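You operate a simulated robot arm through the tools that you are given. There is no shell and no other tool.

The job below is to be done with a simulated robot arm. You get a single attempt, and the scene is never put back.

## Task
Plug the dryer in and start it at 50 C, damper on HALF.
Fine: the socket switch is off while the plug goes in; the blower stays on.

It is judged by the outcome, as a careful person would: the job done as asked, and still so three seconds after it is handed in. It fails if anything else is knocked over, pushed out of place, dropped, spilled or broken.

## Robot
A 7-joint arm with a two-finger gripper, fixed in place. Base frame: the origin is at the foot of the arm, x ahead of it, y to its left, z up; the work surface is at about z = 80. Units: cm, rad, N and s.
With the tool pointing down near the work surface it reaches from about 30 to 74 cm from the base axis. Its first joint turns from -2.897 to 2.897 rad. Payload 2.94 kg.
The TCP is the grasp point between the finger pads, 3 cm short of the fingertips. In the tool frame z runs along the fingers and y along their closing line. Largest opening 13.8 cm; the body of the gripper starts 10.9 cm behind the TCP.
Orientation is that of the tool frame in the base frame, as a unit quaternion [x, y, z, w]. With the fingers straight down and closing along the base's y, the tool's x points along the base's -x, its y along +y and its z along -z.

## Interface
- The arm moves only by the tool jog_arm. Its argument "plan" is a list of rows, each a list of 7 numbers: the shift along the base's x, y, z in cm, then the turn, a rotation vector about the base's x, y, z in rad, then the finger opening in cm, from 0 to 13.8. In form: [[tx, ty, tz, ax, ay, az, hand], ...]. A call has 1 to 20 rows; each row shifts and turns the commanded pose from where the row before left it. A row lasts 0.2 s, in which the tool goes at most 5 cm and 0.15 rad; a call with a longer step from one row to the next is refused whole, and so is a gripper value outside its range. A pose out of reach is approached as far as the arm can. The call stops where the force on the tool passes 40 N (or 10 N more than at its start, if that is more) or the arm is blocked; 0.2 s more then pass. The fingers move at their own pace and stop on an object; they squeeze with about 41 N. The grip force told is the motor's: it shows also when the fingers shut on nothing. Time passes only in rows, and 0.2 s behind the last, so rows that do not move let the fingers close. The reply holds the time, the measured pose of the TCP, the force on the tool along the base axes, the opening and the grip force, in the units named above and with some noise, with the torque about the TCP (base axes, N m) and any sound that the robot's microphone picked up.
- Cameras (640 x 400 px; columns grow to the right, rows downward): "scene" is fixed at [22.01, 50.09, 142.05]; the picture's right is [-0.96, -0.27, 0.00], its down [-0.10, 0.37, -0.92] and it looks along [0.25, -0.89, -0.38] (base axes); focal length 312 px, centre (320, 200). "wrist" rides on the gripper at [7.1, 1.9, -14.6] in the tool frame; the picture's right is [-0.26, 0.97, 0.00], its down [-0.85, -0.23, -0.48] and it looks along [-0.46, -0.12, 0.88] (tool axes); focal length 280 px, centre (320, 200). There is no depth. A picture from a camera that has moved, and an enlarged one, comes with that camera's place and axes in the base frame and with its lens.
- camera(camera): a new picture of that camera. No time passes.
- slide_trunk(by): slides the trunk up (or, below 0, down) by that many cm; the arm rides with it, the base frame stays. It gives what a move gives, with no picture.
- inspect(camera, box): a new picture of the part [left, top, right, bottom] of that camera's present view, enlarged. No time passes.
- hand_in(): hands the job in; it is judged then, once.

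Nothing tells you positions but the pictures and the camera data. Unless the task says otherwise, let go and move clear before handing in.

The tools are called after ">>>" by a JSON object that holds its "name" and its "arguments". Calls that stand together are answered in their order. jog_arm: Moves the arm, as the interface text tells. Its arguments: {"type":"object","properties":{"plan":{"type":"array","items":{"type":"array","items":{"type":"number"}}}},"required":["plan"]} The other tools are called the same way: slide_trunk (by) slides the trunk up or down; camera (camera) takes a picture; inspect (camera, box) takes an enlarged picture of a part of a camera's view; hand_in () hands the job in.

At the start:

```text
t: 0.0
tcp_pos: [47.02, -15.99, 117.98]
tool_rot: [0.0, 1.0, 0.0, 0.0]
contact_force: [0.7, 0.8, -0.5]
ft_torque: [0.04, -0.02, -0.02]
gripper_width: 13.8
grip_force: 0.0
trunk travel left (down, up): [-42.5, 2.9]
```

scene: 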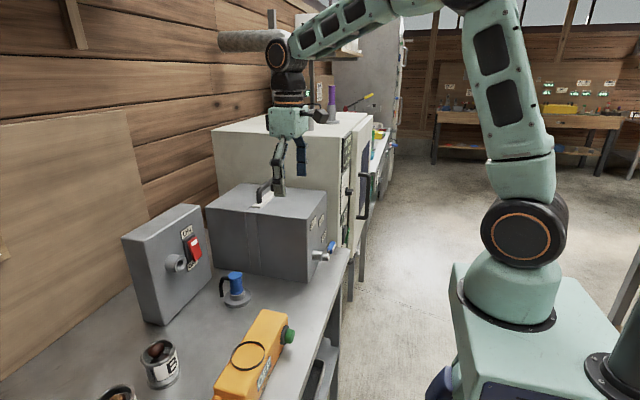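
wrist: 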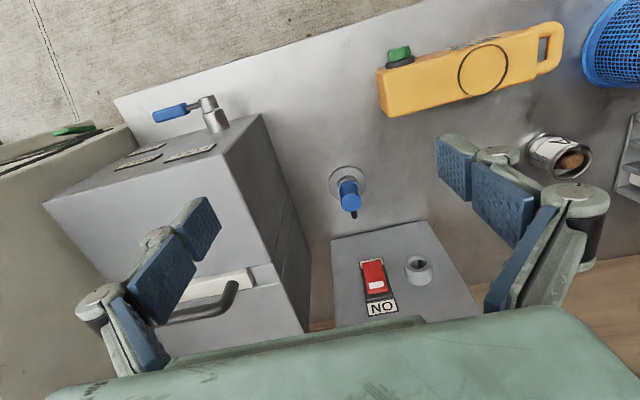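

I see a workbench with a grey box that has a socket and a red switch, a large grey box with a top handle and a blue-handled valve on its front, a small blue plug on a stand, a yellow unit with a green knob, and tins. First I look closer at each part.

>>> {"name": "inspect", "arguments": {"camera": "scene", "box": [110, 170, 350, 320]}}

>>> {"name": "inspect", "arguments": {"camera": "scene", "box": [80, 260, 320, 400]}}

>>> {"name": "inspect", "arguments": {"camera": "scene", "box": [240, 80, 400, 260]}}

>>> {"name": "inspect", "arguments": {"camera": "wrist", "box": [300, 140, 480, 330]}}

>>> {"name": "inspect", "arguments": {"camera": "wrist", "box": [0, 80, 320, 280]}}

>>> {"name": "inspect", "arguments": {"camera": "wrist", "box": [360, 0, 640, 200]}}

```text
2.67 times, centred on (230, 245) of scene
camera zoom: at [22.01, 50.09, 142.05], right [-0.96, -0.27, 0.0], down [-0.1, 0.37, -0.92], along [0.25, -0.89, -0.38], focal length 832 px, centre (560, 80)
```

zoom: 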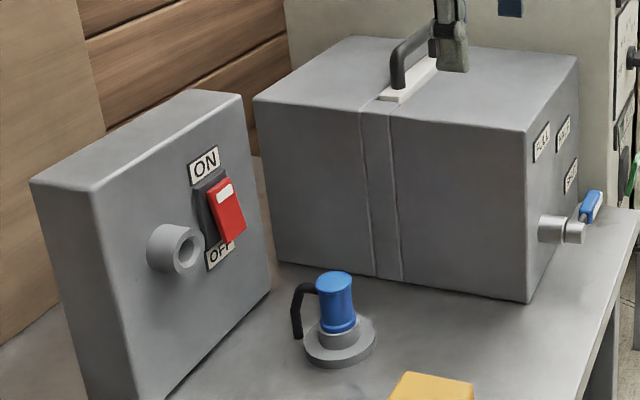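

```text
2.67 times, centred on (200, 330) of scene
camera zoom: at [22.01, 50.09, 142.05], right [-0.96, -0.27, 0.0], down [-0.1, 0.37, -0.92], along [0.25, -0.89, -0.38], focal length 832 px, centre (640, -147)
```

zoom: 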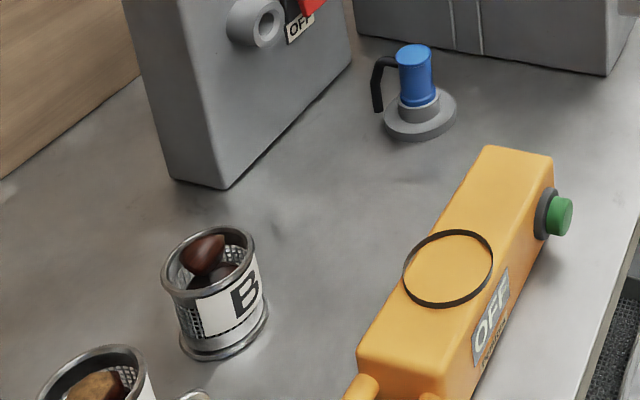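

```text
2.22 times, centred on (320, 170) of scene
camera zoom: at [22.01, 50.09, 142.05], right [-0.96, -0.27, 0.0], down [-0.1, 0.37, -0.92], along [0.25, -0.89, -0.38], focal length 693 px, centre (320, 267)
```

zoom: 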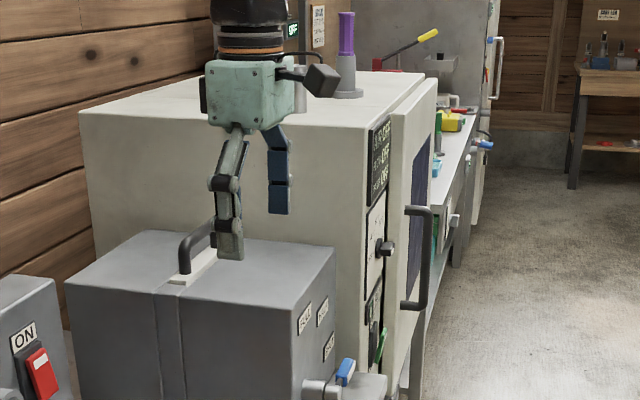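

```text
2.11 times, centred on (390, 235) of wrist
camera zoom: at [40.02, -14.04, 132.46], right [0.26, 0.97, 0.0], down [0.85, -0.23, 0.48], along [0.46, -0.12, -0.88], focal length 590 px, centre (173, 126)
```

zoom: 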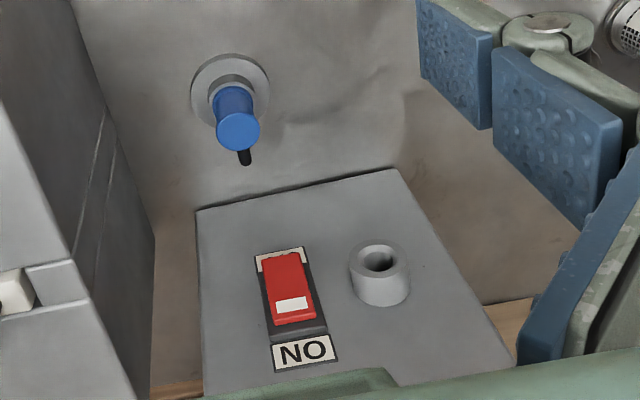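

```text
2.00 times, centred on (160, 180) of wrist
camera zoom: at [40.02, -14.04, 132.46], right [0.26, 0.97, 0.0], down [0.85, -0.23, 0.48], along [0.46, -0.12, -0.88], focal length 561 px, centre (640, 240)
```

zoom: 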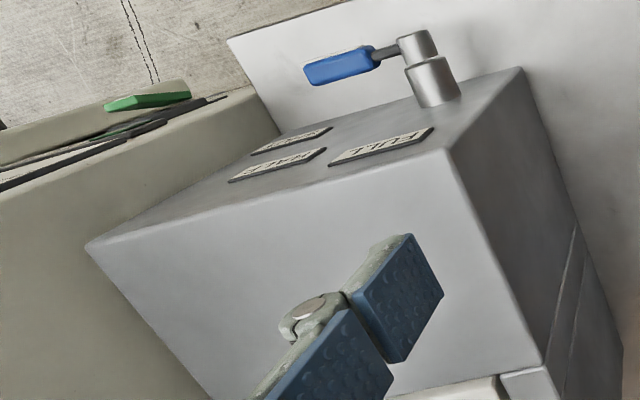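

```text
2.00 times, centred on (500, 100) of wrist
camera zoom: at [40.02, -14.04, 132.46], right [0.26, 0.97, 0.0], down [0.85, -0.23, 0.48], along [0.46, -0.12, -0.88], focal length 561 px, centre (-40, 400)
```

zoom: 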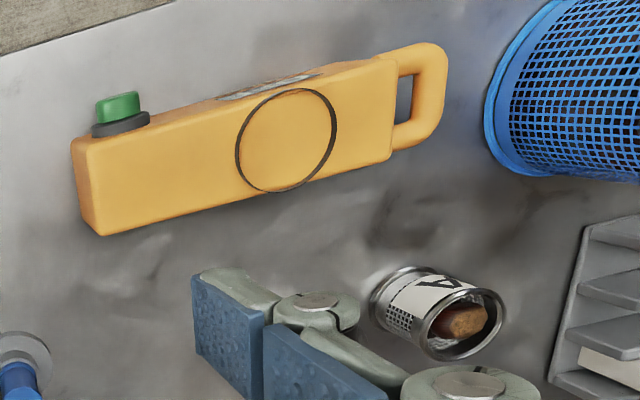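

The plug (blue) stands near (64,-14.5), its socket faces the robot near (75,-6,96), the valve lever is near (44,-33,87), and the cream cabinet (dryer) panel is farther along -y. Next I move back and turn the wrist camera horizontal to read the cabinet's front.

>>> {"name": "jog_arm", "arguments": {"plan": [[-3, -2.5, 0, 0, -0.11, 0, 13.8], [-3, -2.5, 0, 0, -0.11, 0, 13.8], [-3, -2.5, 0, 0, -0.11, 0, 13.8], [-3, -2.5, 0, 0, -0.11, 0, 13.8], [-3, -3, 0, 0, -0.11, 0, 13.8], [-3, -3, -0.5, 0, -0.11, 0, 13.8], [-3, -3.5, -1, 0, -0.11, 0, 13.8], [-2.5, -3.5, -1, 0, -0.11, 0, 13.8], [-2, -4, -1, 0, -0.11, 0, 13.8], [-2, -4, -1, 0, -0.1, 0, 13.8]]}}

>>> {"name": "camera", "arguments": {"camera": "wrist"}}

>>> {"name": "camera", "arguments": {"camera": "scene"}}

```text
t: 2.2
tcp_pos: [19.63, -46.69, 113.45]
tool_rot: [0.0, 0.854, 0.0, 0.52]
contact_force: [0.4, 0.6, 0.5]
ft_torque: [0.03, -0.01, 0.02]
gripper_width: 13.78
grip_force: 0.1
trunk travel left (down, up): [-42.5, 2.9]
```

```text
taken
camera wrist: at [3.47, -44.79, 113.88], right [0.12, 0.97, 0.23], down [-0.03, -0.23, 0.97], along [0.99, -0.13, 0.0], focal length 280 px, centre (320, 200)
```

wrist: 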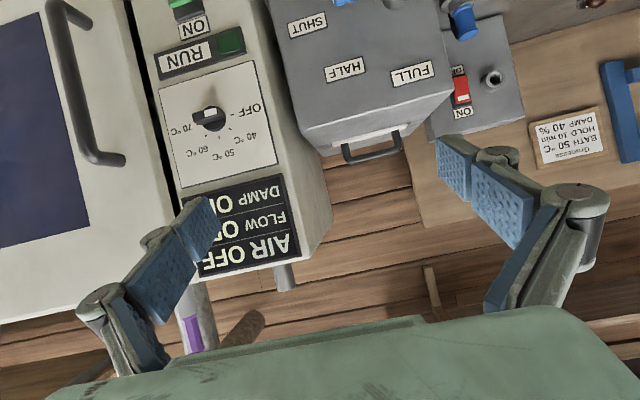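

```text
taken
```

scene: 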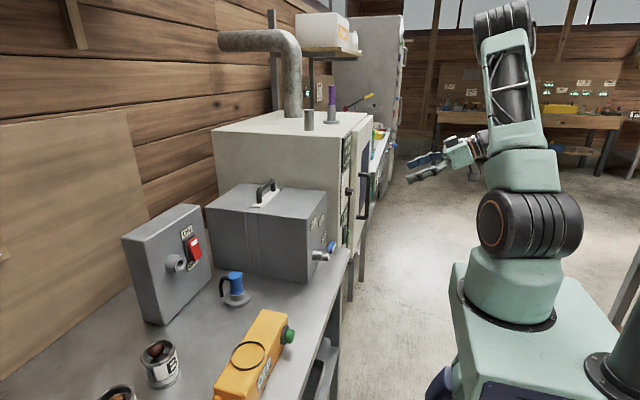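

The wrist picture is upside down, but it shows the cabinet panel: display (AIR/FLOW/DAMP), a temperature dial, a RUN lamp and a green ON lever, plus damper labels FULL/HALF/SHUT on the grey box. I zoom in to read them.

>>> {"name": "inspect", "arguments": {"camera": "wrist", "box": [130, 0, 310, 120]}}

>>> {"name": "inspect", "arguments": {"camera": "wrist", "box": [140, 70, 320, 290]}}

>>> {"name": "inspect", "arguments": {"camera": "wrist", "box": [260, 0, 460, 170]}}

>>> {"name": "inspect", "arguments": {"camera": "wrist", "box": [420, 0, 640, 180]}}

```text
3.33 times, centred on (220, 60) of wrist
camera zoom: at [3.47, -44.79, 113.88], right [0.12, 0.97, 0.23], down [-0.03, -0.23, 0.97], along [0.99, -0.13, 0.0], focal length 935 px, centre (653, 667)
```

zoom: 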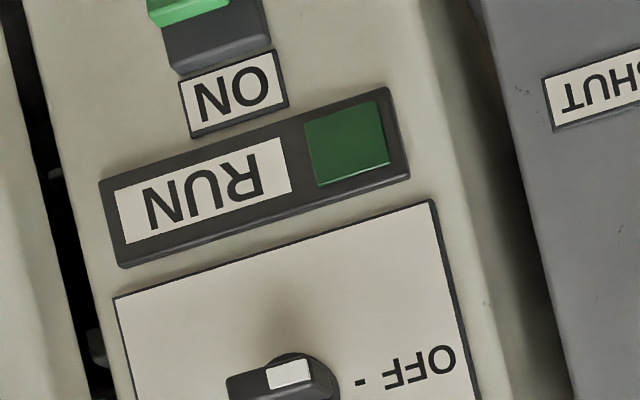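

```text
1.82 times, centred on (230, 180) of wrist
camera zoom: at [3.47, -44.79, 113.88], right [0.12, 0.97, 0.23], down [-0.03, -0.23, 0.97], along [0.99, -0.13, 0.0], focal length 510 px, centre (484, 236)
```

zoom: 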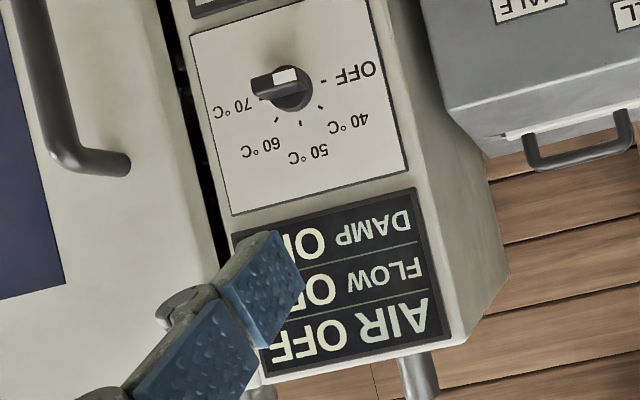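

```text
2.35 times, centred on (360, 85) of wrist
camera zoom: at [3.47, -44.79, 113.88], right [0.12, 0.97, 0.23], down [-0.03, -0.23, 0.97], along [0.99, -0.13, 0.0], focal length 660 px, centre (226, 471)
```

zoom: 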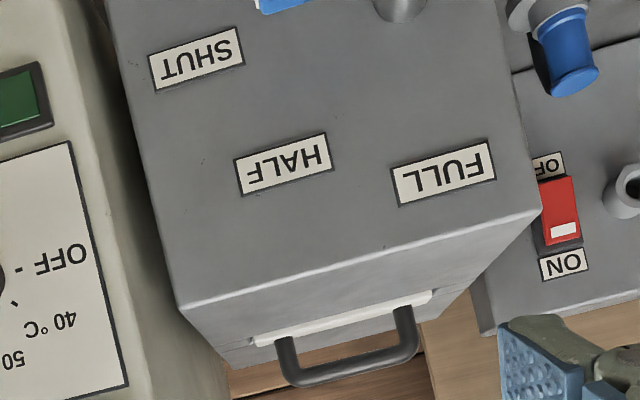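

```text
2.22 times, centred on (530, 90) of wrist
camera zoom: at [3.47, -44.79, 113.88], right [0.12, 0.97, 0.23], down [-0.03, -0.23, 0.97], along [0.99, -0.13, 0.0], focal length 623 px, centre (-147, 444)
```

zoom: 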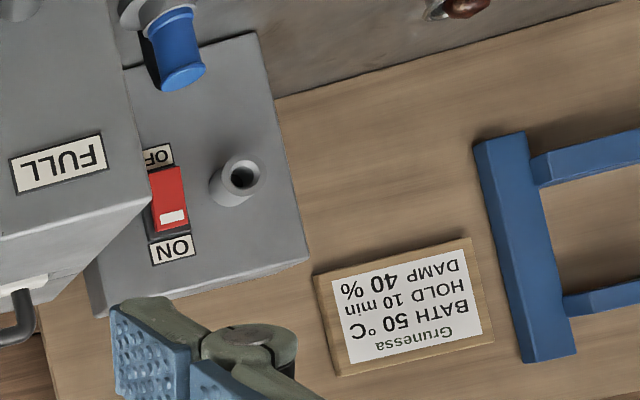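

The display reads AIR/FLOW OFF and the dial seems to point to about 70 or OFF. I go lower and to the side to see the green switch, the valve lever and the rest of the panel.

>>> {"name": "jog_arm", "arguments": {"plan": [[-1, 0, -4, 0, 0, 0, 13.8], [-1, 0, -4, 0, 0, 0, 13.8], [-1, 0, -4, 0, 0, 0, 13.8], [0, 0, -4, 0, 0, 0, 13.8], [0, 0, -4, 0, 0, 0, 13.8], [0, 0, -3, 0, 0, 0, 13.8]]}}

>>> {"name": "camera", "arguments": {"camera": "wrist"}}

>>> {"name": "camera", "arguments": {"camera": "scene"}}

```text
t: 3.6
tcp_pos: [16.33, -46.98, 90.39]
tool_rot: [-0.001, 0.855, 0.0, 0.518]
contact_force: [-0.4, -0.3, -0.6]
ft_torque: [-0.01, 0.01, 0.02]
gripper_width: 13.81
grip_force: 0.0
trunk travel left (down, up): [-42.5, 2.9]
```

```text
taken
camera wrist: at [0.21, -45.13, 90.79], right [0.12, 0.97, 0.23], down [-0.03, -0.23, 0.97], along [0.99, -0.12, 0.0], focal length 280 px, centre (320, 200)
```

wrist: 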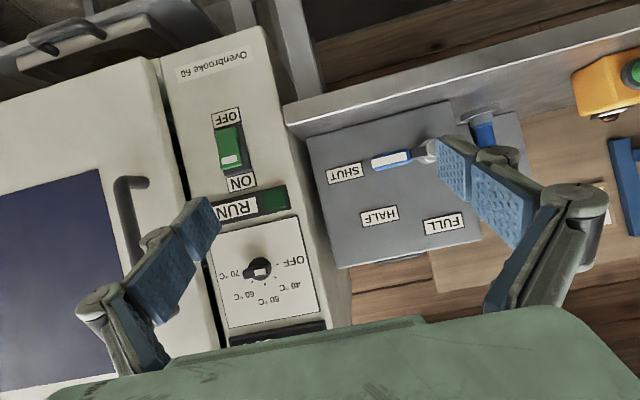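

```text
taken
```

scene: 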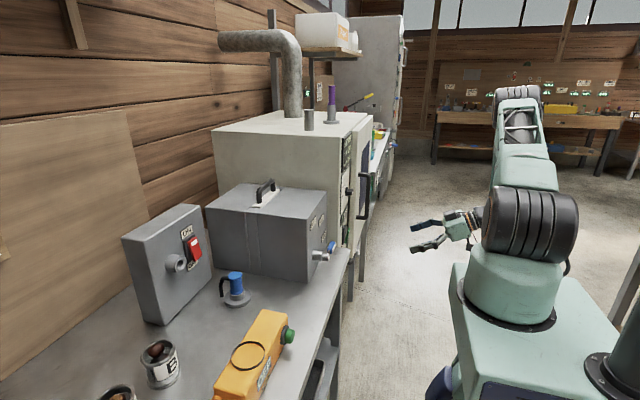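

>>> {"name": "inspect", "arguments": {"camera": "wrist", "box": [180, 90, 320, 200]}}

>>> {"name": "inspect", "arguments": {"camera": "wrist", "box": [200, 190, 340, 330]}}

>>> {"name": "inspect", "arguments": {"camera": "wrist", "box": [300, 100, 500, 260]}}

>>> {"name": "inspect", "arguments": {"camera": "wrist", "box": [160, 30, 320, 110]}}

>>> {"name": "inspect", "arguments": {"camera": "wrist", "box": [460, 30, 640, 140]}}

>>> {"name": "inspect", "arguments": {"camera": "scene", "box": [200, 0, 400, 180]}}

```text
3.64 times, centred on (250, 145) of wrist
camera zoom: at [0.21, -45.13, 90.79], right [0.12, 0.97, 0.23], down [-0.03, -0.23, 0.97], along [0.99, -0.12, 0.0], focal length 1020 px, centre (574, 400)
```

zoom: 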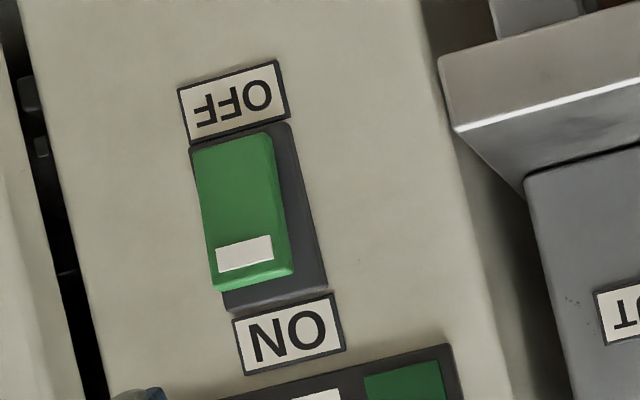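

```text
2.86 times, centred on (270, 260) of wrist
camera zoom: at [0.21, -45.13, 90.79], right [0.12, 0.97, 0.23], down [-0.03, -0.23, 0.97], along [0.99, -0.12, 0.0], focal length 801 px, centre (463, 29)
```

zoom: 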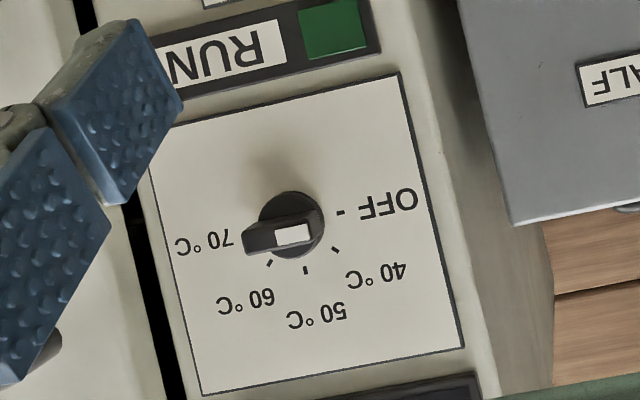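

```text
2.50 times, centred on (400, 180) of wrist
camera zoom: at [0.21, -45.13, 90.79], right [0.12, 0.97, 0.23], down [-0.03, -0.23, 0.97], along [0.99, -0.12, 0.0], focal length 701 px, centre (120, 250)
```

zoom: 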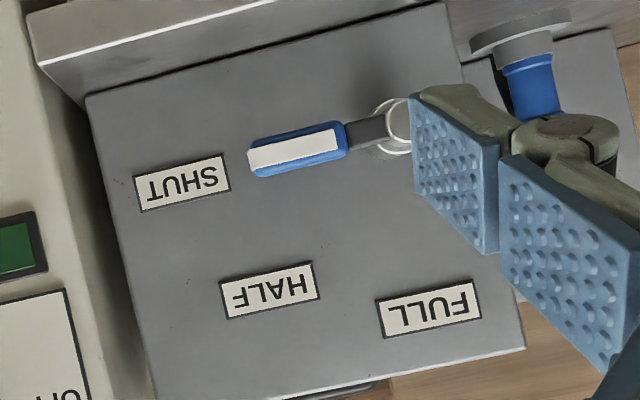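

```text
4.00 times, centred on (240, 70) of wrist
camera zoom: at [0.21, -45.13, 90.79], right [0.12, 0.97, 0.23], down [-0.03, -0.23, 0.97], along [0.99, -0.12, 0.0], focal length 1122 px, centre (640, 720)
```

zoom: 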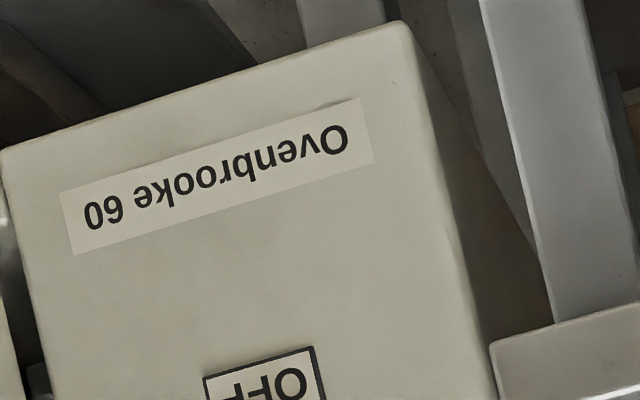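

```text
3.56 times, centred on (550, 85) of wrist
camera zoom: at [0.21, -45.13, 90.79], right [0.12, 0.97, 0.23], down [-0.03, -0.23, 0.97], along [0.99, -0.12, 0.0], focal length 997 px, centre (-498, 609)
```

zoom: 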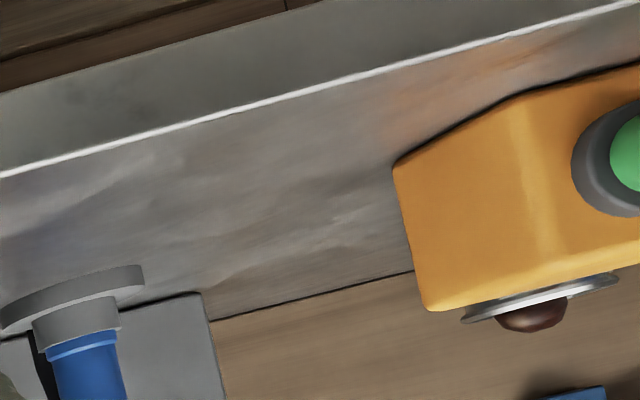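

```text
2.22 times, centred on (300, 90) of scene
camera zoom: at [22.01, 50.09, 142.05], right [-0.96, -0.27, 0.0], down [-0.1, 0.37, -0.92], along [0.25, -0.89, -0.38], focal length 693 px, centre (364, 444)
```

zoom: 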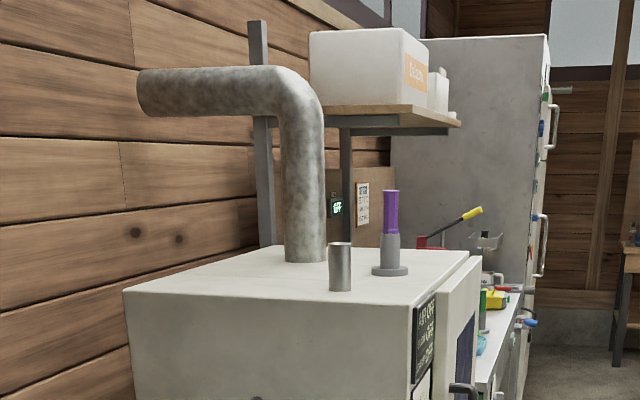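

The dryer ("Ovenbrooke 60") panel is clear: dial with OFF/40/50/60/70, a green ON/OFF rocker and a RUN lamp, and the damper lever points at SHUT. I zoom further into unclear items: the sign behind, the yellow unit, the rocker and the plug.

>>> {"name": "inspect", "arguments": {"camera": "scene", "box": [290, 60, 370, 120]}}

>>> {"name": "inspect", "arguments": {"camera": "scene", "box": [215, 300, 305, 400]}}

>>> {"name": "inspect", "arguments": {"camera": "scene", "box": [160, 215, 220, 280]}}

>>> {"name": "inspect", "arguments": {"camera": "scene", "box": [210, 260, 270, 315]}}

>>> {"name": "inspect", "arguments": {"camera": "scene", "box": [300, 200, 360, 270]}}

>>> {"name": "inspect", "arguments": {"camera": "scene", "box": [330, 90, 420, 220]}}

```text
6.67 times, centred on (330, 90) of scene
camera zoom: at [22.01, 50.09, 142.05], right [-0.96, -0.27, 0.0], down [-0.1, 0.37, -0.92], along [0.25, -0.89, -0.38], focal length 2079 px, centre (253, 933)
```

zoom: 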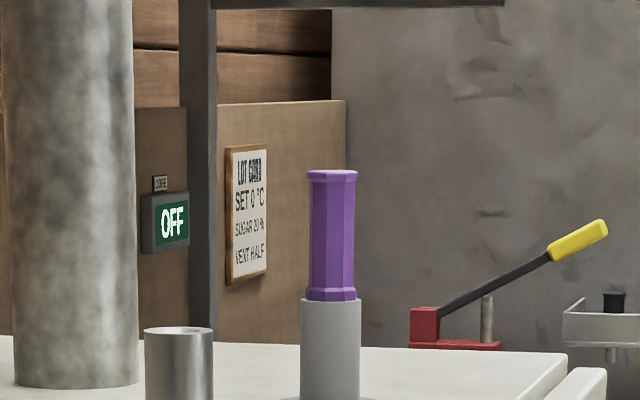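

```text
4.00 times, centred on (260, 350) of scene
camera zoom: at [22.01, 50.09, 142.05], right [-0.96, -0.27, 0.0], down [-0.1, 0.37, -0.92], along [0.25, -0.89, -0.38], focal length 1248 px, centre (560, -400)
```

zoom: 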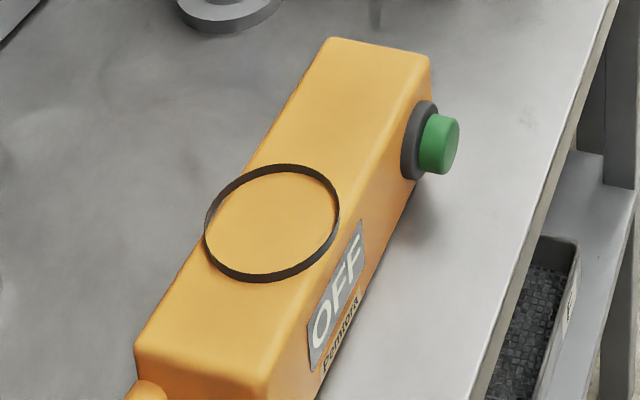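

```text
6.15 times, centred on (190, 248) of scene
camera zoom: at [22.01, 50.09, 142.05], right [-0.96, -0.27, 0.0], down [-0.1, 0.37, -0.92], along [0.25, -0.89, -0.38], focal length 1919 px, centre (1120, -92)
```

zoom: 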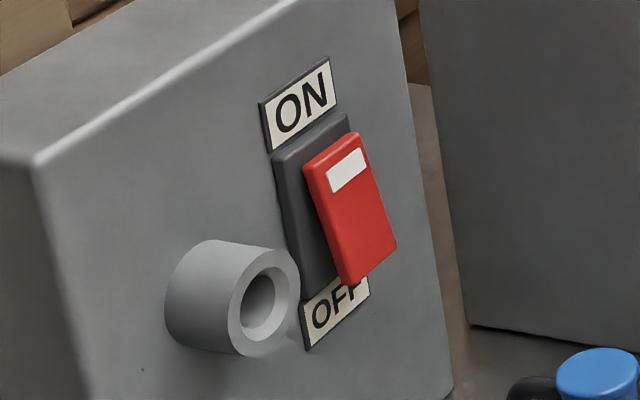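

```text
7.27 times, centred on (240, 288) of scene
camera zoom: at [22.01, 50.09, 142.05], right [-0.96, -0.27, 0.0], down [-0.1, 0.37, -0.92], along [0.25, -0.89, -0.38], focal length 2268 px, centre (902, -436)
```

zoom: 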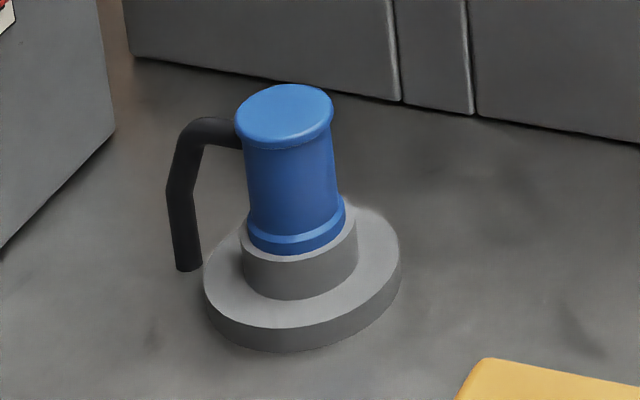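

```text
5.71 times, centred on (330, 235) of scene
camera zoom: at [22.01, 50.09, 142.05], right [-0.96, -0.27, 0.0], down [-0.1, 0.37, -0.92], along [0.25, -0.89, -0.38], focal length 1782 px, centre (263, 0)
```

zoom: 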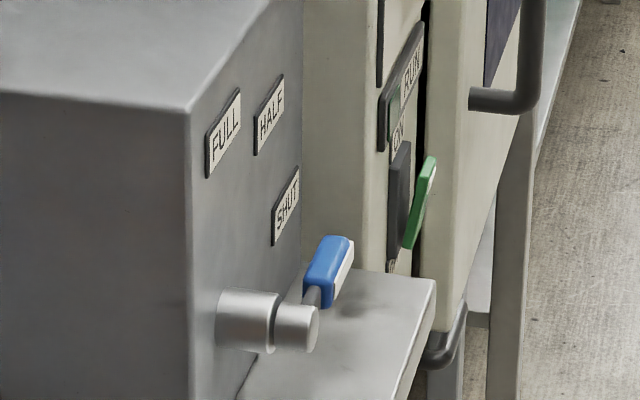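

```text
3.08 times, centred on (375, 155) of scene
camera zoom: at [22.01, 50.09, 142.05], right [-0.96, -0.27, 0.0], down [-0.1, 0.37, -0.92], along [0.25, -0.89, -0.38], focal length 960 px, centre (151, 338)
```

zoom: 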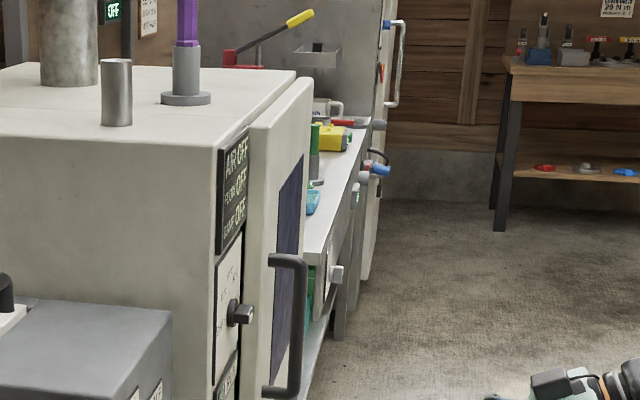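

>>> {"name": "inspect", "arguments": {"camera": "scene", "box": [304, 80, 336, 106]}}

>>> {"name": "inspect", "arguments": {"camera": "scene", "box": [335, 130, 360, 240]}}

>>> {"name": "inspect", "arguments": {"camera": "wrist", "box": [230, 230, 310, 300]}}

>>> {"name": "inspect", "arguments": {"camera": "scene", "box": [360, 80, 440, 240]}}

```text
15.38 times, centred on (320, 93) of scene
camera zoom: at [22.01, 50.09, 142.05], right [-0.96, -0.27, 0.0], down [-0.1, 0.37, -0.92], along [0.25, -0.89, -0.38], focal length 4799 px, centre (320, 1846)
```

zoom: 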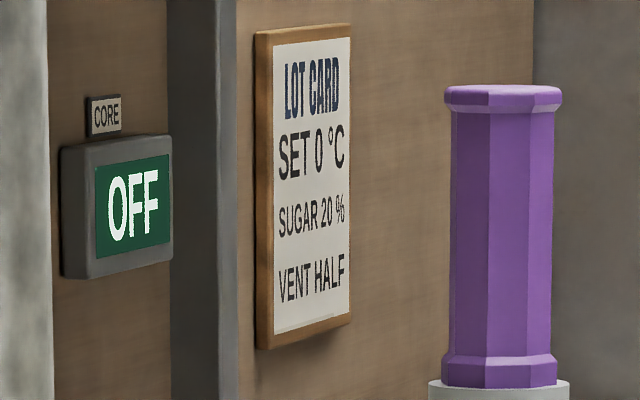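

```text
3.64 times, centred on (348, 185) of scene
camera zoom: at [22.01, 50.09, 142.05], right [-0.96, -0.27, 0.0], down [-0.1, 0.37, -0.92], along [0.25, -0.89, -0.38], focal length 1134 px, centre (220, 254)
```

zoom: 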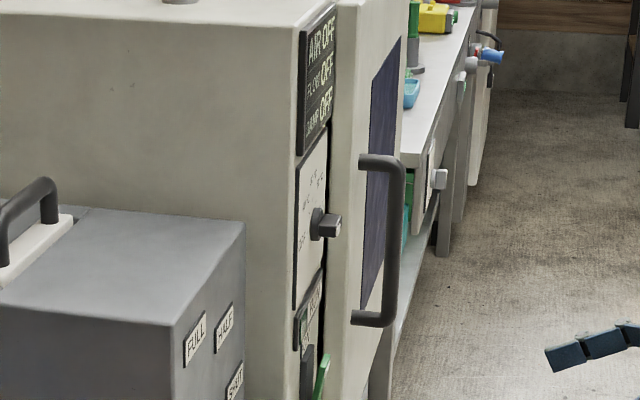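

```text
5.71 times, centred on (270, 265) of wrist
camera zoom: at [0.21, -45.13, 90.79], right [0.12, 0.97, 0.23], down [-0.03, -0.23, 0.97], along [0.99, -0.12, 0.0], focal length 1602 px, centre (606, -171)
```

zoom: 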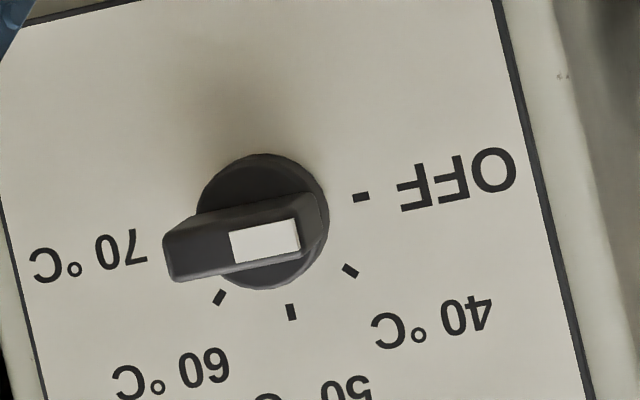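

```text
2.50 times, centred on (400, 160) of scene
camera zoom: at [22.01, 50.09, 142.05], right [-0.96, -0.27, 0.0], down [-0.1, 0.37, -0.92], along [0.25, -0.89, -0.38], focal length 780 px, centre (120, 300)
```

zoom: 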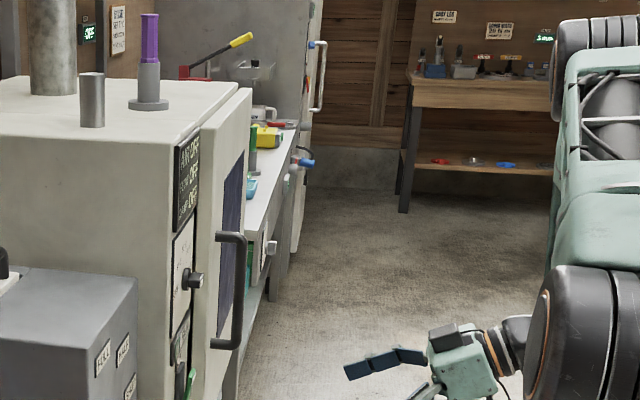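

The socket's red rocker has its ON end pressed in (so it is on), the green dryer rocker is pressed at OFF, and the dial's white mark points at OFF. First I go to the red rocker with closed fingers, travelling high over the box, to switch the socket off.

>>> {"name": "jog_arm", "arguments": {"plan": [[0, 0.5, 4.4, 0, 0, 0, 8], [0, 0.5, 4.4, 0, 0, 0, 4], [0, 1, 4.4, 0, 0, 0, 0], [0, 1, 4.4, 0, 0, 0, 0], [0, 1, 4.4, 0, 0, 0, 0], [3.4, 2.5, 0, 0, 0, 0, 0], [3.4, 2.5, 0, 0, 0, 0, 0], [3.4, 2.5, 0, 0, 0, 0, 0], [3.4, 2.5, 0, 0, 0, 0, 0], [3.4, 2.5, 0, 0, 0, 0, 0], [3.4, 2.5, 0, 0, 0, 0, 0], [3.4, 2.5, 0, 0, 0, 0, 0], [3.4, 2.5, 0, 0, 0, 0, 0], [3.4, 2.5, 0, 0, 0, 0, 0], [3.4, 2.5, 0, 0, 0, 0, 0], [3.4, 2.2, 0, 0, 0, 0, 0], [3.4, 2.2, 0, 0, 0, 0, 0]]}}

>>> {"name": "camera", "arguments": {"camera": "wrist"}}

>>> {"name": "camera", "arguments": {"camera": "scene"}}

```text
t: 7.2
tcp_pos: [57.64, -13.45, 112.41]
tool_rot: [0.0, 0.855, 0.0, 0.518]
contact_force: [0.7, 0.5, 0.0]
ft_torque: [0.0, 0.0, 0.0]
gripper_width: 0.0
grip_force: 28.7
trunk travel left (down, up): [-42.5, 2.9]
```

```text
taken
camera wrist: at [41.46, -11.66, 112.81], right [0.12, 0.97, 0.23], down [-0.03, -0.23, 0.97], along [0.99, -0.12, 0.0], focal length 280 px, centre (320, 200)
```

wrist: 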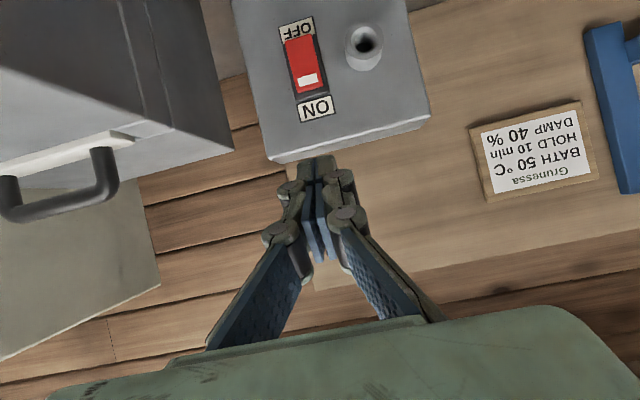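

```text
taken
```

scene: 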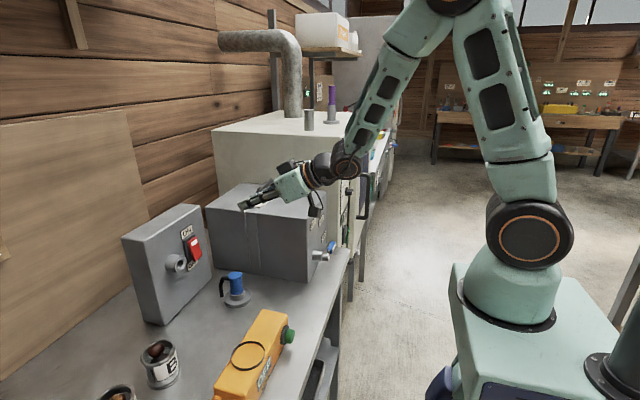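

>>> {"name": "inspect", "arguments": {"camera": "wrist", "box": [230, 0, 440, 170]}}

```text
2.35 times, centred on (335, 85) of wrist
camera zoom: at [41.46, -11.66, 112.81], right [0.12, 0.97, 0.23], down [-0.03, -0.23, 0.97], along [0.99, -0.12, 0.0], focal length 660 px, centre (285, 471)
```

zoom: 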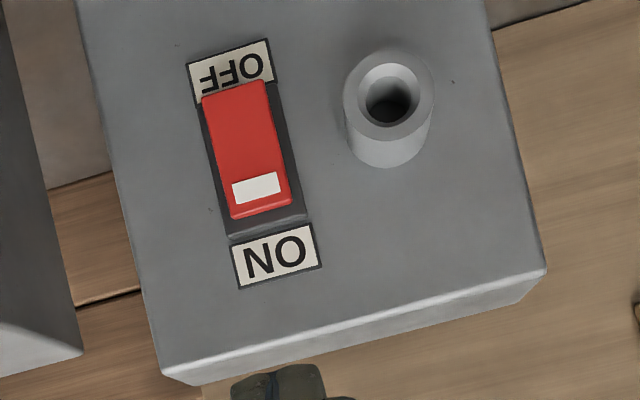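

The view confirms the rocker covers the OFF label, so the socket is on; its OFF end is near (76,-13.8,93.5). I approach that end with closed fingertips.

>>> {"name": "jog_arm", "arguments": {"plan": [[0.5, -0.1, -4, 0, 0, 0, 0], [0.5, -0.1, -4, 0, 0, 0, 0], [1.5, -0.1, -3.5, 0, 0, 0, 0], [3, 0, -3, 0, 0, 0, 0], [3, 0, -2, 0, 0, 0, 0], [2.5, 0, -1.6, 0, 0, 0, 0], [1.5, 0, -0.2, 0, 0, 0, 0], [0, 0, 0, 0, 0, 0, 0]]}}

>>> {"name": "camera", "arguments": {"camera": "wrist"}}

>>> {"name": "inspect", "arguments": {"camera": "scene", "box": [140, 190, 300, 320]}}

```text
t: 9.0
tcp_pos: [70.04, -13.75, 94.11]
tool_rot: [0.0, 0.855, -0.001, 0.519]
contact_force: [0.1, 0.7, 0.2]
ft_torque: [-0.01, -0.01, 0.03]
gripper_width: 0.02
grip_force: 28.3
trunk travel left (down, up): [-42.5, 2.9]
```

```text
taken
camera wrist: at [53.8, -11.97, 94.5], right [0.12, 0.97, 0.23], down [-0.03, -0.23, 0.97], along [0.99, -0.12, 0.0], focal length 280 px, centre (320, 200)
```

wrist: 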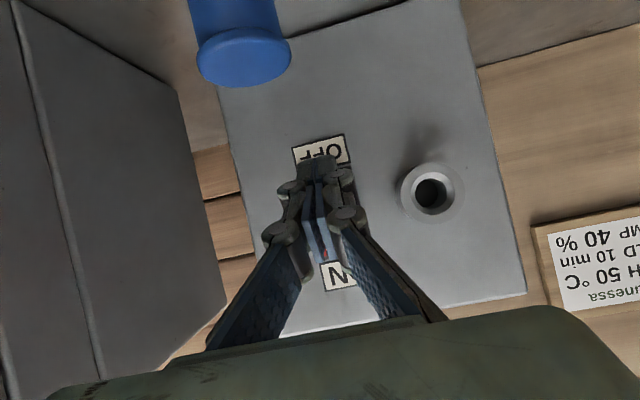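

```text
3.08 times, centred on (220, 255) of scene
camera zoom: at [22.01, 50.09, 142.05], right [-0.96, -0.27, 0.0], down [-0.1, 0.37, -0.92], along [0.25, -0.89, -0.38], focal length 960 px, centre (628, 31)
```

zoom: 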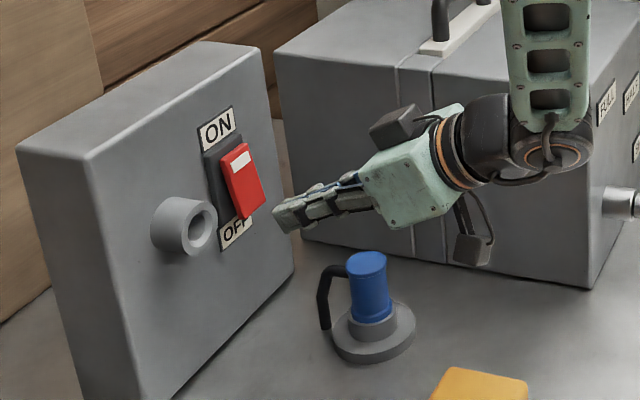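

The fingertip sits just in front of the rocker's OFF end. I push forward in small steps and listen.

>>> {"name": "jog_arm", "arguments": {"plan": [[0.5, 0, 0, 0, 0, 0, 0], [0.5, 0, 0, 0, 0, 0, 0], [0.5, 0, 0, 0, 0, 0, 0], [0.5, 0, 0, 0, 0, 0, 0], [0.5, 0, 0, 0, 0, 0, 0], [0.4, 0, 0, 0, 0, 0, 0], [0.4, 0, 0, 0, 0, 0, 0], [0.4, 0, 0, 0, 0, 0, 0], [0.4, 0, 0, 0, 0, 0, 0], [0.3, 0, 0, 0, 0, 0, 0], [0.3, 0, 0, 0, 0, 0, 0]]}}

>>> {"name": "inspect", "arguments": {"camera": "scene", "box": [140, 190, 300, 320]}}

```text
t: 11.0
tcp_pos: [73.3, -13.9, 93.7]
tool_rot: [0.001, 0.858, -0.001, 0.513]
contact_force: [-15.8, 1.0, 2.7]
ft_torque: [0.04, -0.02, 0.04]
gripper_width: 0.6
grip_force: 28.8
trunk travel left (down, up): [-42.5, 2.9]
stopped in row 10: the force on the tool passed its limit at 44 N (the readings are from after the stop); the commanded pose is now the measured one
```

```text
3.08 times, centred on (220, 255) of scene
camera zoom: at [22.01, 50.09, 142.05], right [-0.96, -0.27, 0.0], down [-0.1, 0.37, -0.92], along [0.25, -0.89, -0.38], focal length 960 px, centre (628, 31)
```

zoom: 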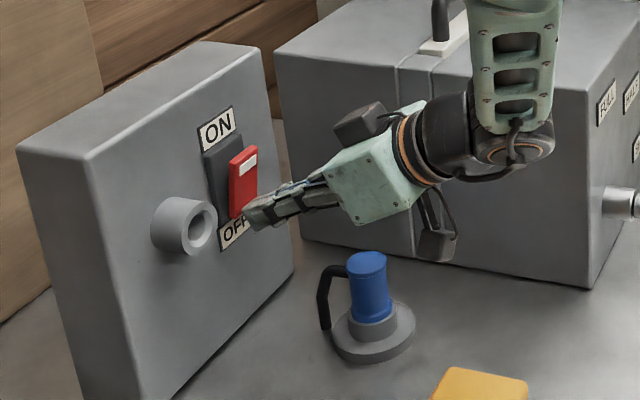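

The rocker's top now stands out, so it seems flipped to OFF. I back off and check that it stays.

>>> {"name": "jog_arm", "arguments": {"plan": [[-1.5, 0, 0.2, 0, 0, 0, 0], [-3, 0, 1.5, 0, 0, 0, 0], [-3, 0, 3, 0, 0, 0, 0], [-2, 0, 3, 0, 0, 0, 0]]}}

>>> {"name": "inspect", "arguments": {"camera": "scene", "box": [140, 190, 300, 320]}}

>>> {"name": "camera", "arguments": {"camera": "wrist"}}

```text
t: 12.0
tcp_pos: [64.02, -13.8, 101.64]
tool_rot: [0.0, 0.858, -0.001, 0.514]
contact_force: [-0.5, 0.8, -0.4]
ft_torque: [-0.01, 0.0, 0.01]
gripper_width: 0.0
grip_force: 28.3
trunk travel left (down, up): [-42.5, 2.9]
```

```text
3.08 times, centred on (220, 255) of scene
camera zoom: at [22.01, 50.09, 142.05], right [-0.96, -0.27, 0.0], down [-0.1, 0.37, -0.92], along [0.25, -0.89, -0.38], focal length 960 px, centre (628, 31)
```

zoom: 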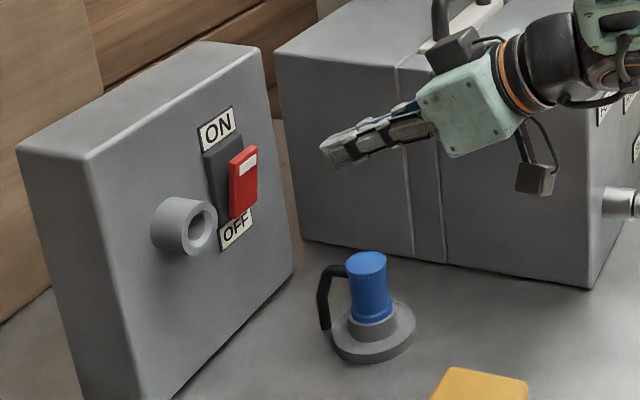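

```text
taken
camera wrist: at [47.9, -11.98, 102.23], right [0.12, 0.97, 0.23], down [-0.02, -0.23, 0.97], along [0.99, -0.13, -0.01], focal length 280 px, centre (320, 200)
```

wrist: 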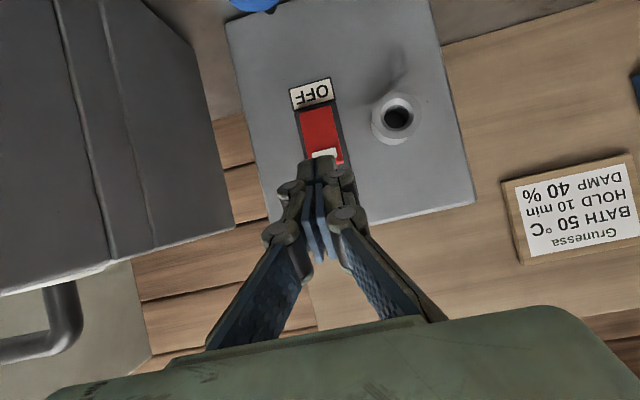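

The OFF label is now fully visible and the rocker stays: the socket is off. Next I turn the tool to point down above the blue plug (about (65.3,-14.6), top z≈88) with fingers opened.

>>> {"name": "jog_arm", "arguments": {"plan": [[-0.5, 0, 0.8, 0, 0.135, 0, 0], [-0.5, 0, 0.8, 0, 0.135, 0, 0], [0, 0, 0.5, 0, 0.135, 0, 2], [0, -0.2, 0, 0, 0.135, 0, 4], [0.4, -0.2, 0, 0, 0.135, 0, 6], [0.5, -0.2, 0, 0, 0.135, 0, 7], [0.7, -0.2, 0, 0, 0.135, 0, 7.5], [0.7, 0, 0, 0, 0.135, 0, 7.5], [0, 0, 0, 0, 0, 0, 7.5]]}}

>>> {"name": "camera", "arguments": {"camera": "wrist"}}

>>> {"name": "inspect", "arguments": {"camera": "scene", "box": [140, 170, 300, 320]}}

```text
t: 14.0
tcp_pos: [65.36, -14.69, 103.49]
tool_rot: [0.0, 1.0, 0.0, -0.001]
contact_force: [-0.2, 1.0, -0.1]
ft_torque: [-0.04, 0.02, 0.01]
gripper_width: 7.49
grip_force: 0.0
trunk travel left (down, up): [-42.5, 2.9]
```

```text
taken
camera wrist: at [58.27, -12.74, 118.08], right [0.26, 0.96, 0.0], down [0.85, -0.23, 0.48], along [0.46, -0.13, -0.88], focal length 280 px, centre (320, 200)
```

wrist: 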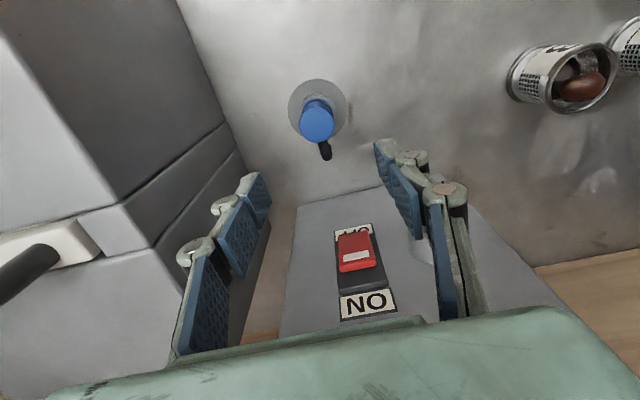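

```text
2.67 times, centred on (220, 245) of scene
camera zoom: at [22.01, 50.09, 142.05], right [-0.96, -0.27, 0.0], down [-0.1, 0.37, -0.92], along [0.25, -0.89, -0.38], focal length 832 px, centre (587, 80)
```

zoom: 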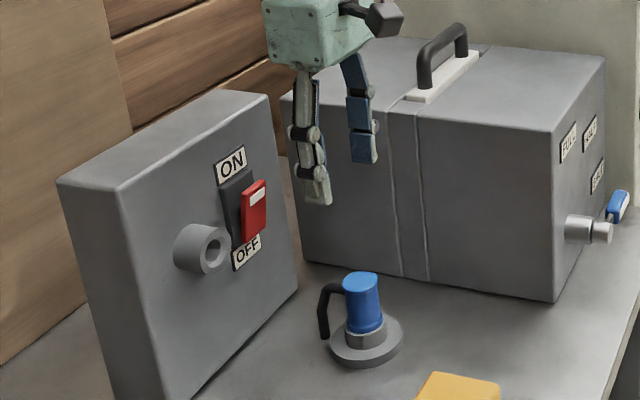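

>>> {"name": "inspect", "arguments": {"camera": "wrist", "box": [270, 65, 370, 175]}}

```text
3.64 times, centred on (320, 120) of wrist
camera zoom: at [58.27, -12.74, 118.08], right [0.26, 0.96, 0.0], down [0.85, -0.23, 0.48], along [0.46, -0.13, -0.88], focal length 1020 px, centre (320, 491)
```

zoom: 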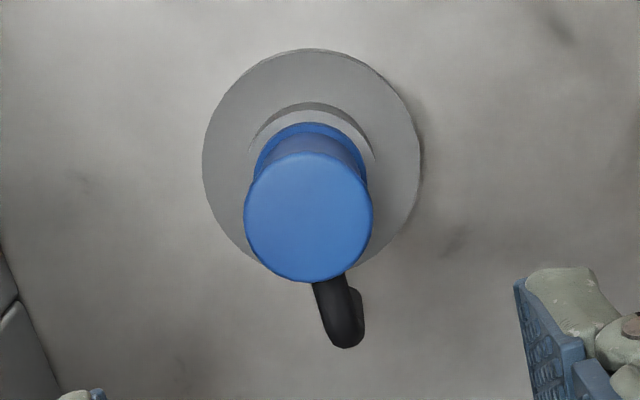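

The plug's axis is at about (64.9,-14.9); the cable stub points to +x, clear of the fingers closing along y. I centre over it and descend to just above grasp height.

>>> {"name": "jog_arm", "arguments": {"plan": [[-0.25, -0.1, -4, 0, 0, 0, 7.5], [-0.2, -0.1, -4, 0, 0, 0, 7.5], [0, 0, -4, 0, 0, 0, 7.5], [0, 0, -3, 0, 0, 0, 7.5], [0, 0, -1.2, 0, 0, 0, 7.5], [0, 0, 0, 0, 0, 0, 7.5]]}}

>>> {"name": "camera", "arguments": {"camera": "wrist"}}

>>> {"name": "inspect", "arguments": {"camera": "scene", "box": [190, 240, 290, 320]}}

```text
t: 15.4
tcp_pos: [64.93, -14.88, 87.5]
tool_rot: [-0.001, 1.0, -0.001, 0.001]
contact_force: [-0.5, 0.3, 0.6]
ft_torque: [-0.01, 0.01, 0.02]
gripper_width: 7.49
grip_force: 0.0
trunk travel left (down, up): [-42.5, 2.9]
```

```text
taken
camera wrist: at [57.76, -13.01, 101.98], right [0.26, 0.97, 0.0], down [0.85, -0.23, 0.48], along [0.46, -0.13, -0.88], focal length 280 px, centre (320, 200)
```

wrist: 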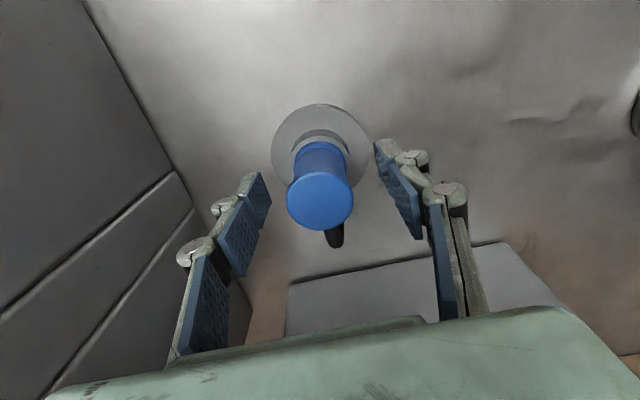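

```text
5.00 times, centred on (240, 280) of scene
camera zoom: at [22.01, 50.09, 142.05], right [-0.96, -0.27, 0.0], down [-0.1, 0.37, -0.92], along [0.25, -0.89, -0.38], focal length 1560 px, centre (720, -200)
```

zoom: 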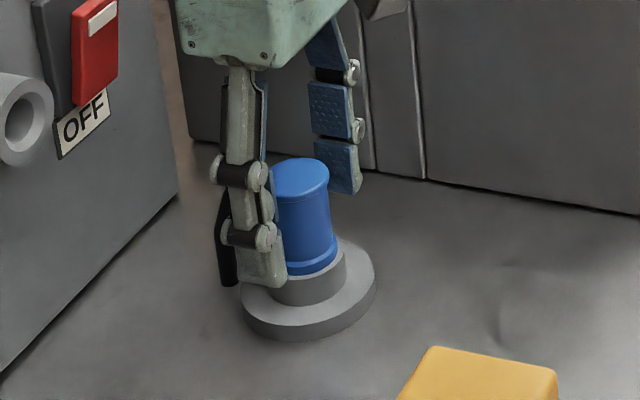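

The open fingers straddle the plug properly. I lower slightly so the tips stay just above the collar, then close.

>>> {"name": "jog_arm", "arguments": {"plan": [[0, 0, -0.8, 0, 0, 0, 7.5], [0, 0, 0, 0, 0, 0, 5], [0, 0, 0, 0, 0, 0, 2.5], [0, 0, 0, 0, 0, 0, 2], [0, 0, 0, 0, 0, 0, 2]]}}

>>> {"name": "inspect", "arguments": {"camera": "scene", "box": [190, 240, 290, 320]}}

>>> {"name": "camera", "arguments": {"camera": "wrist"}}

```text
t: 16.6
tcp_pos: [64.85, -14.96, 86.68]
tool_rot: [0.0, 1.0, -0.001, 0.0]
contact_force: [0.3, 0.0, 1.7]
ft_torque: [0.01, 0.02, 0.03]
gripper_width: 3.66
grip_force: 41.4
trunk travel left (down, up): [-42.5, 2.9]
```

```text
5.00 times, centred on (240, 280) of scene
camera zoom: at [22.01, 50.09, 142.05], right [-0.96, -0.27, 0.0], down [-0.1, 0.37, -0.92], along [0.25, -0.89, -0.38], focal length 1560 px, centre (720, -200)
```

zoom: 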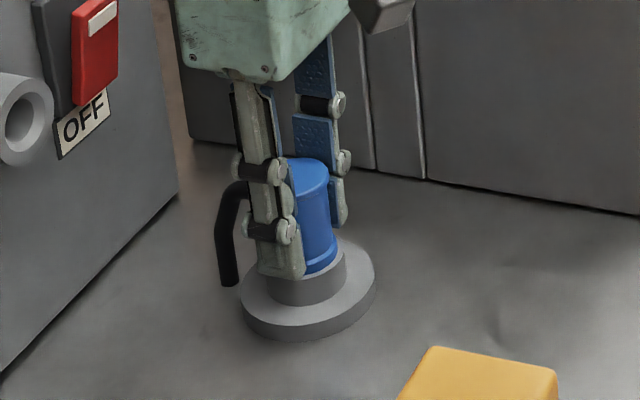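

```text
taken
camera wrist: at [57.82, -13.05, 101.16], right [0.26, 0.97, 0.0], down [0.85, -0.23, 0.48], along [0.46, -0.13, -0.88], focal length 280 px, centre (320, 200)
```

wrist: 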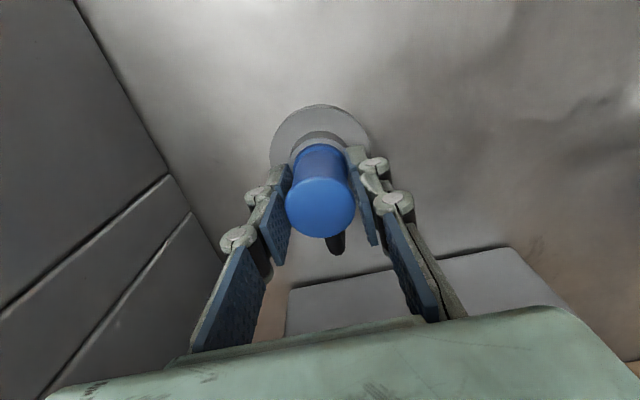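

The plug is gripped (3.66 cm, 41 N). I lift straight up slowly and check that only the plug comes.

>>> {"name": "jog_arm", "arguments": {"plan": [[0, 0, 0.5, 0, 0, 0, 2], [0, 0, 0.8, 0, 0, 0, 2], [0, 0, 1, 0, 0, 0, 2], [0, 0, 1.5, 0, 0, 0, 2], [0, 0, 2, 0, 0, 0, 2], [0, 0, 2, 0, 0, 0, 2], [0, 0, 2, 0, 0, 0, 2]]}}

>>> {"name": "camera", "arguments": {"camera": "wrist"}}

>>> {"name": "inspect", "arguments": {"camera": "scene", "box": [180, 220, 290, 320]}}

```text
t: 18.2
tcp_pos: [64.87, -14.82, 96.42]
tool_rot: [0.0, 1.0, -0.001, 0.001]
contact_force: [-1.1, -0.2, -1.3]
ft_torque: [0.02, 0.02, -0.01]
gripper_width: 3.67
grip_force: 41.1
trunk travel left (down, up): [-42.5, 2.9]
```

```text
taken
camera wrist: at [57.77, -12.93, 110.91], right [0.26, 0.97, 0.0], down [0.85, -0.23, 0.48], along [0.46, -0.13, -0.88], focal length 280 px, centre (320, 200)
```

wrist: 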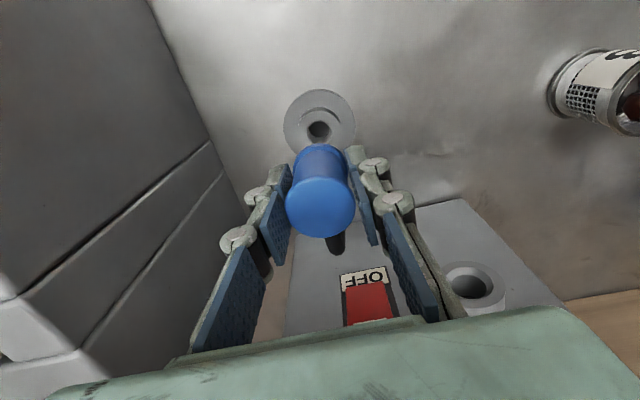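

```text
4.00 times, centred on (235, 270) of scene
camera zoom: at [22.01, 50.09, 142.05], right [-0.96, -0.27, 0.0], down [-0.1, 0.37, -0.92], along [0.25, -0.89, -0.38], focal length 1248 px, centre (660, -80)
```

zoom: 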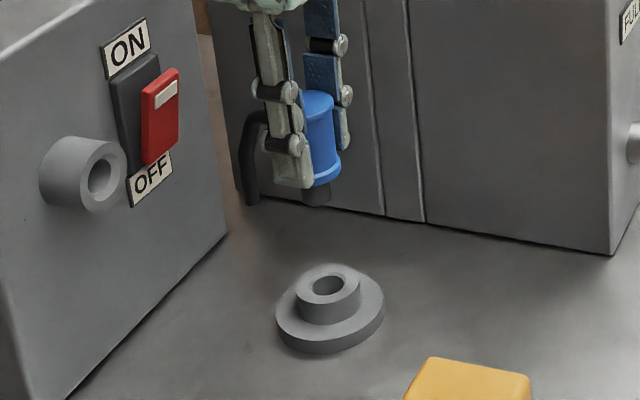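

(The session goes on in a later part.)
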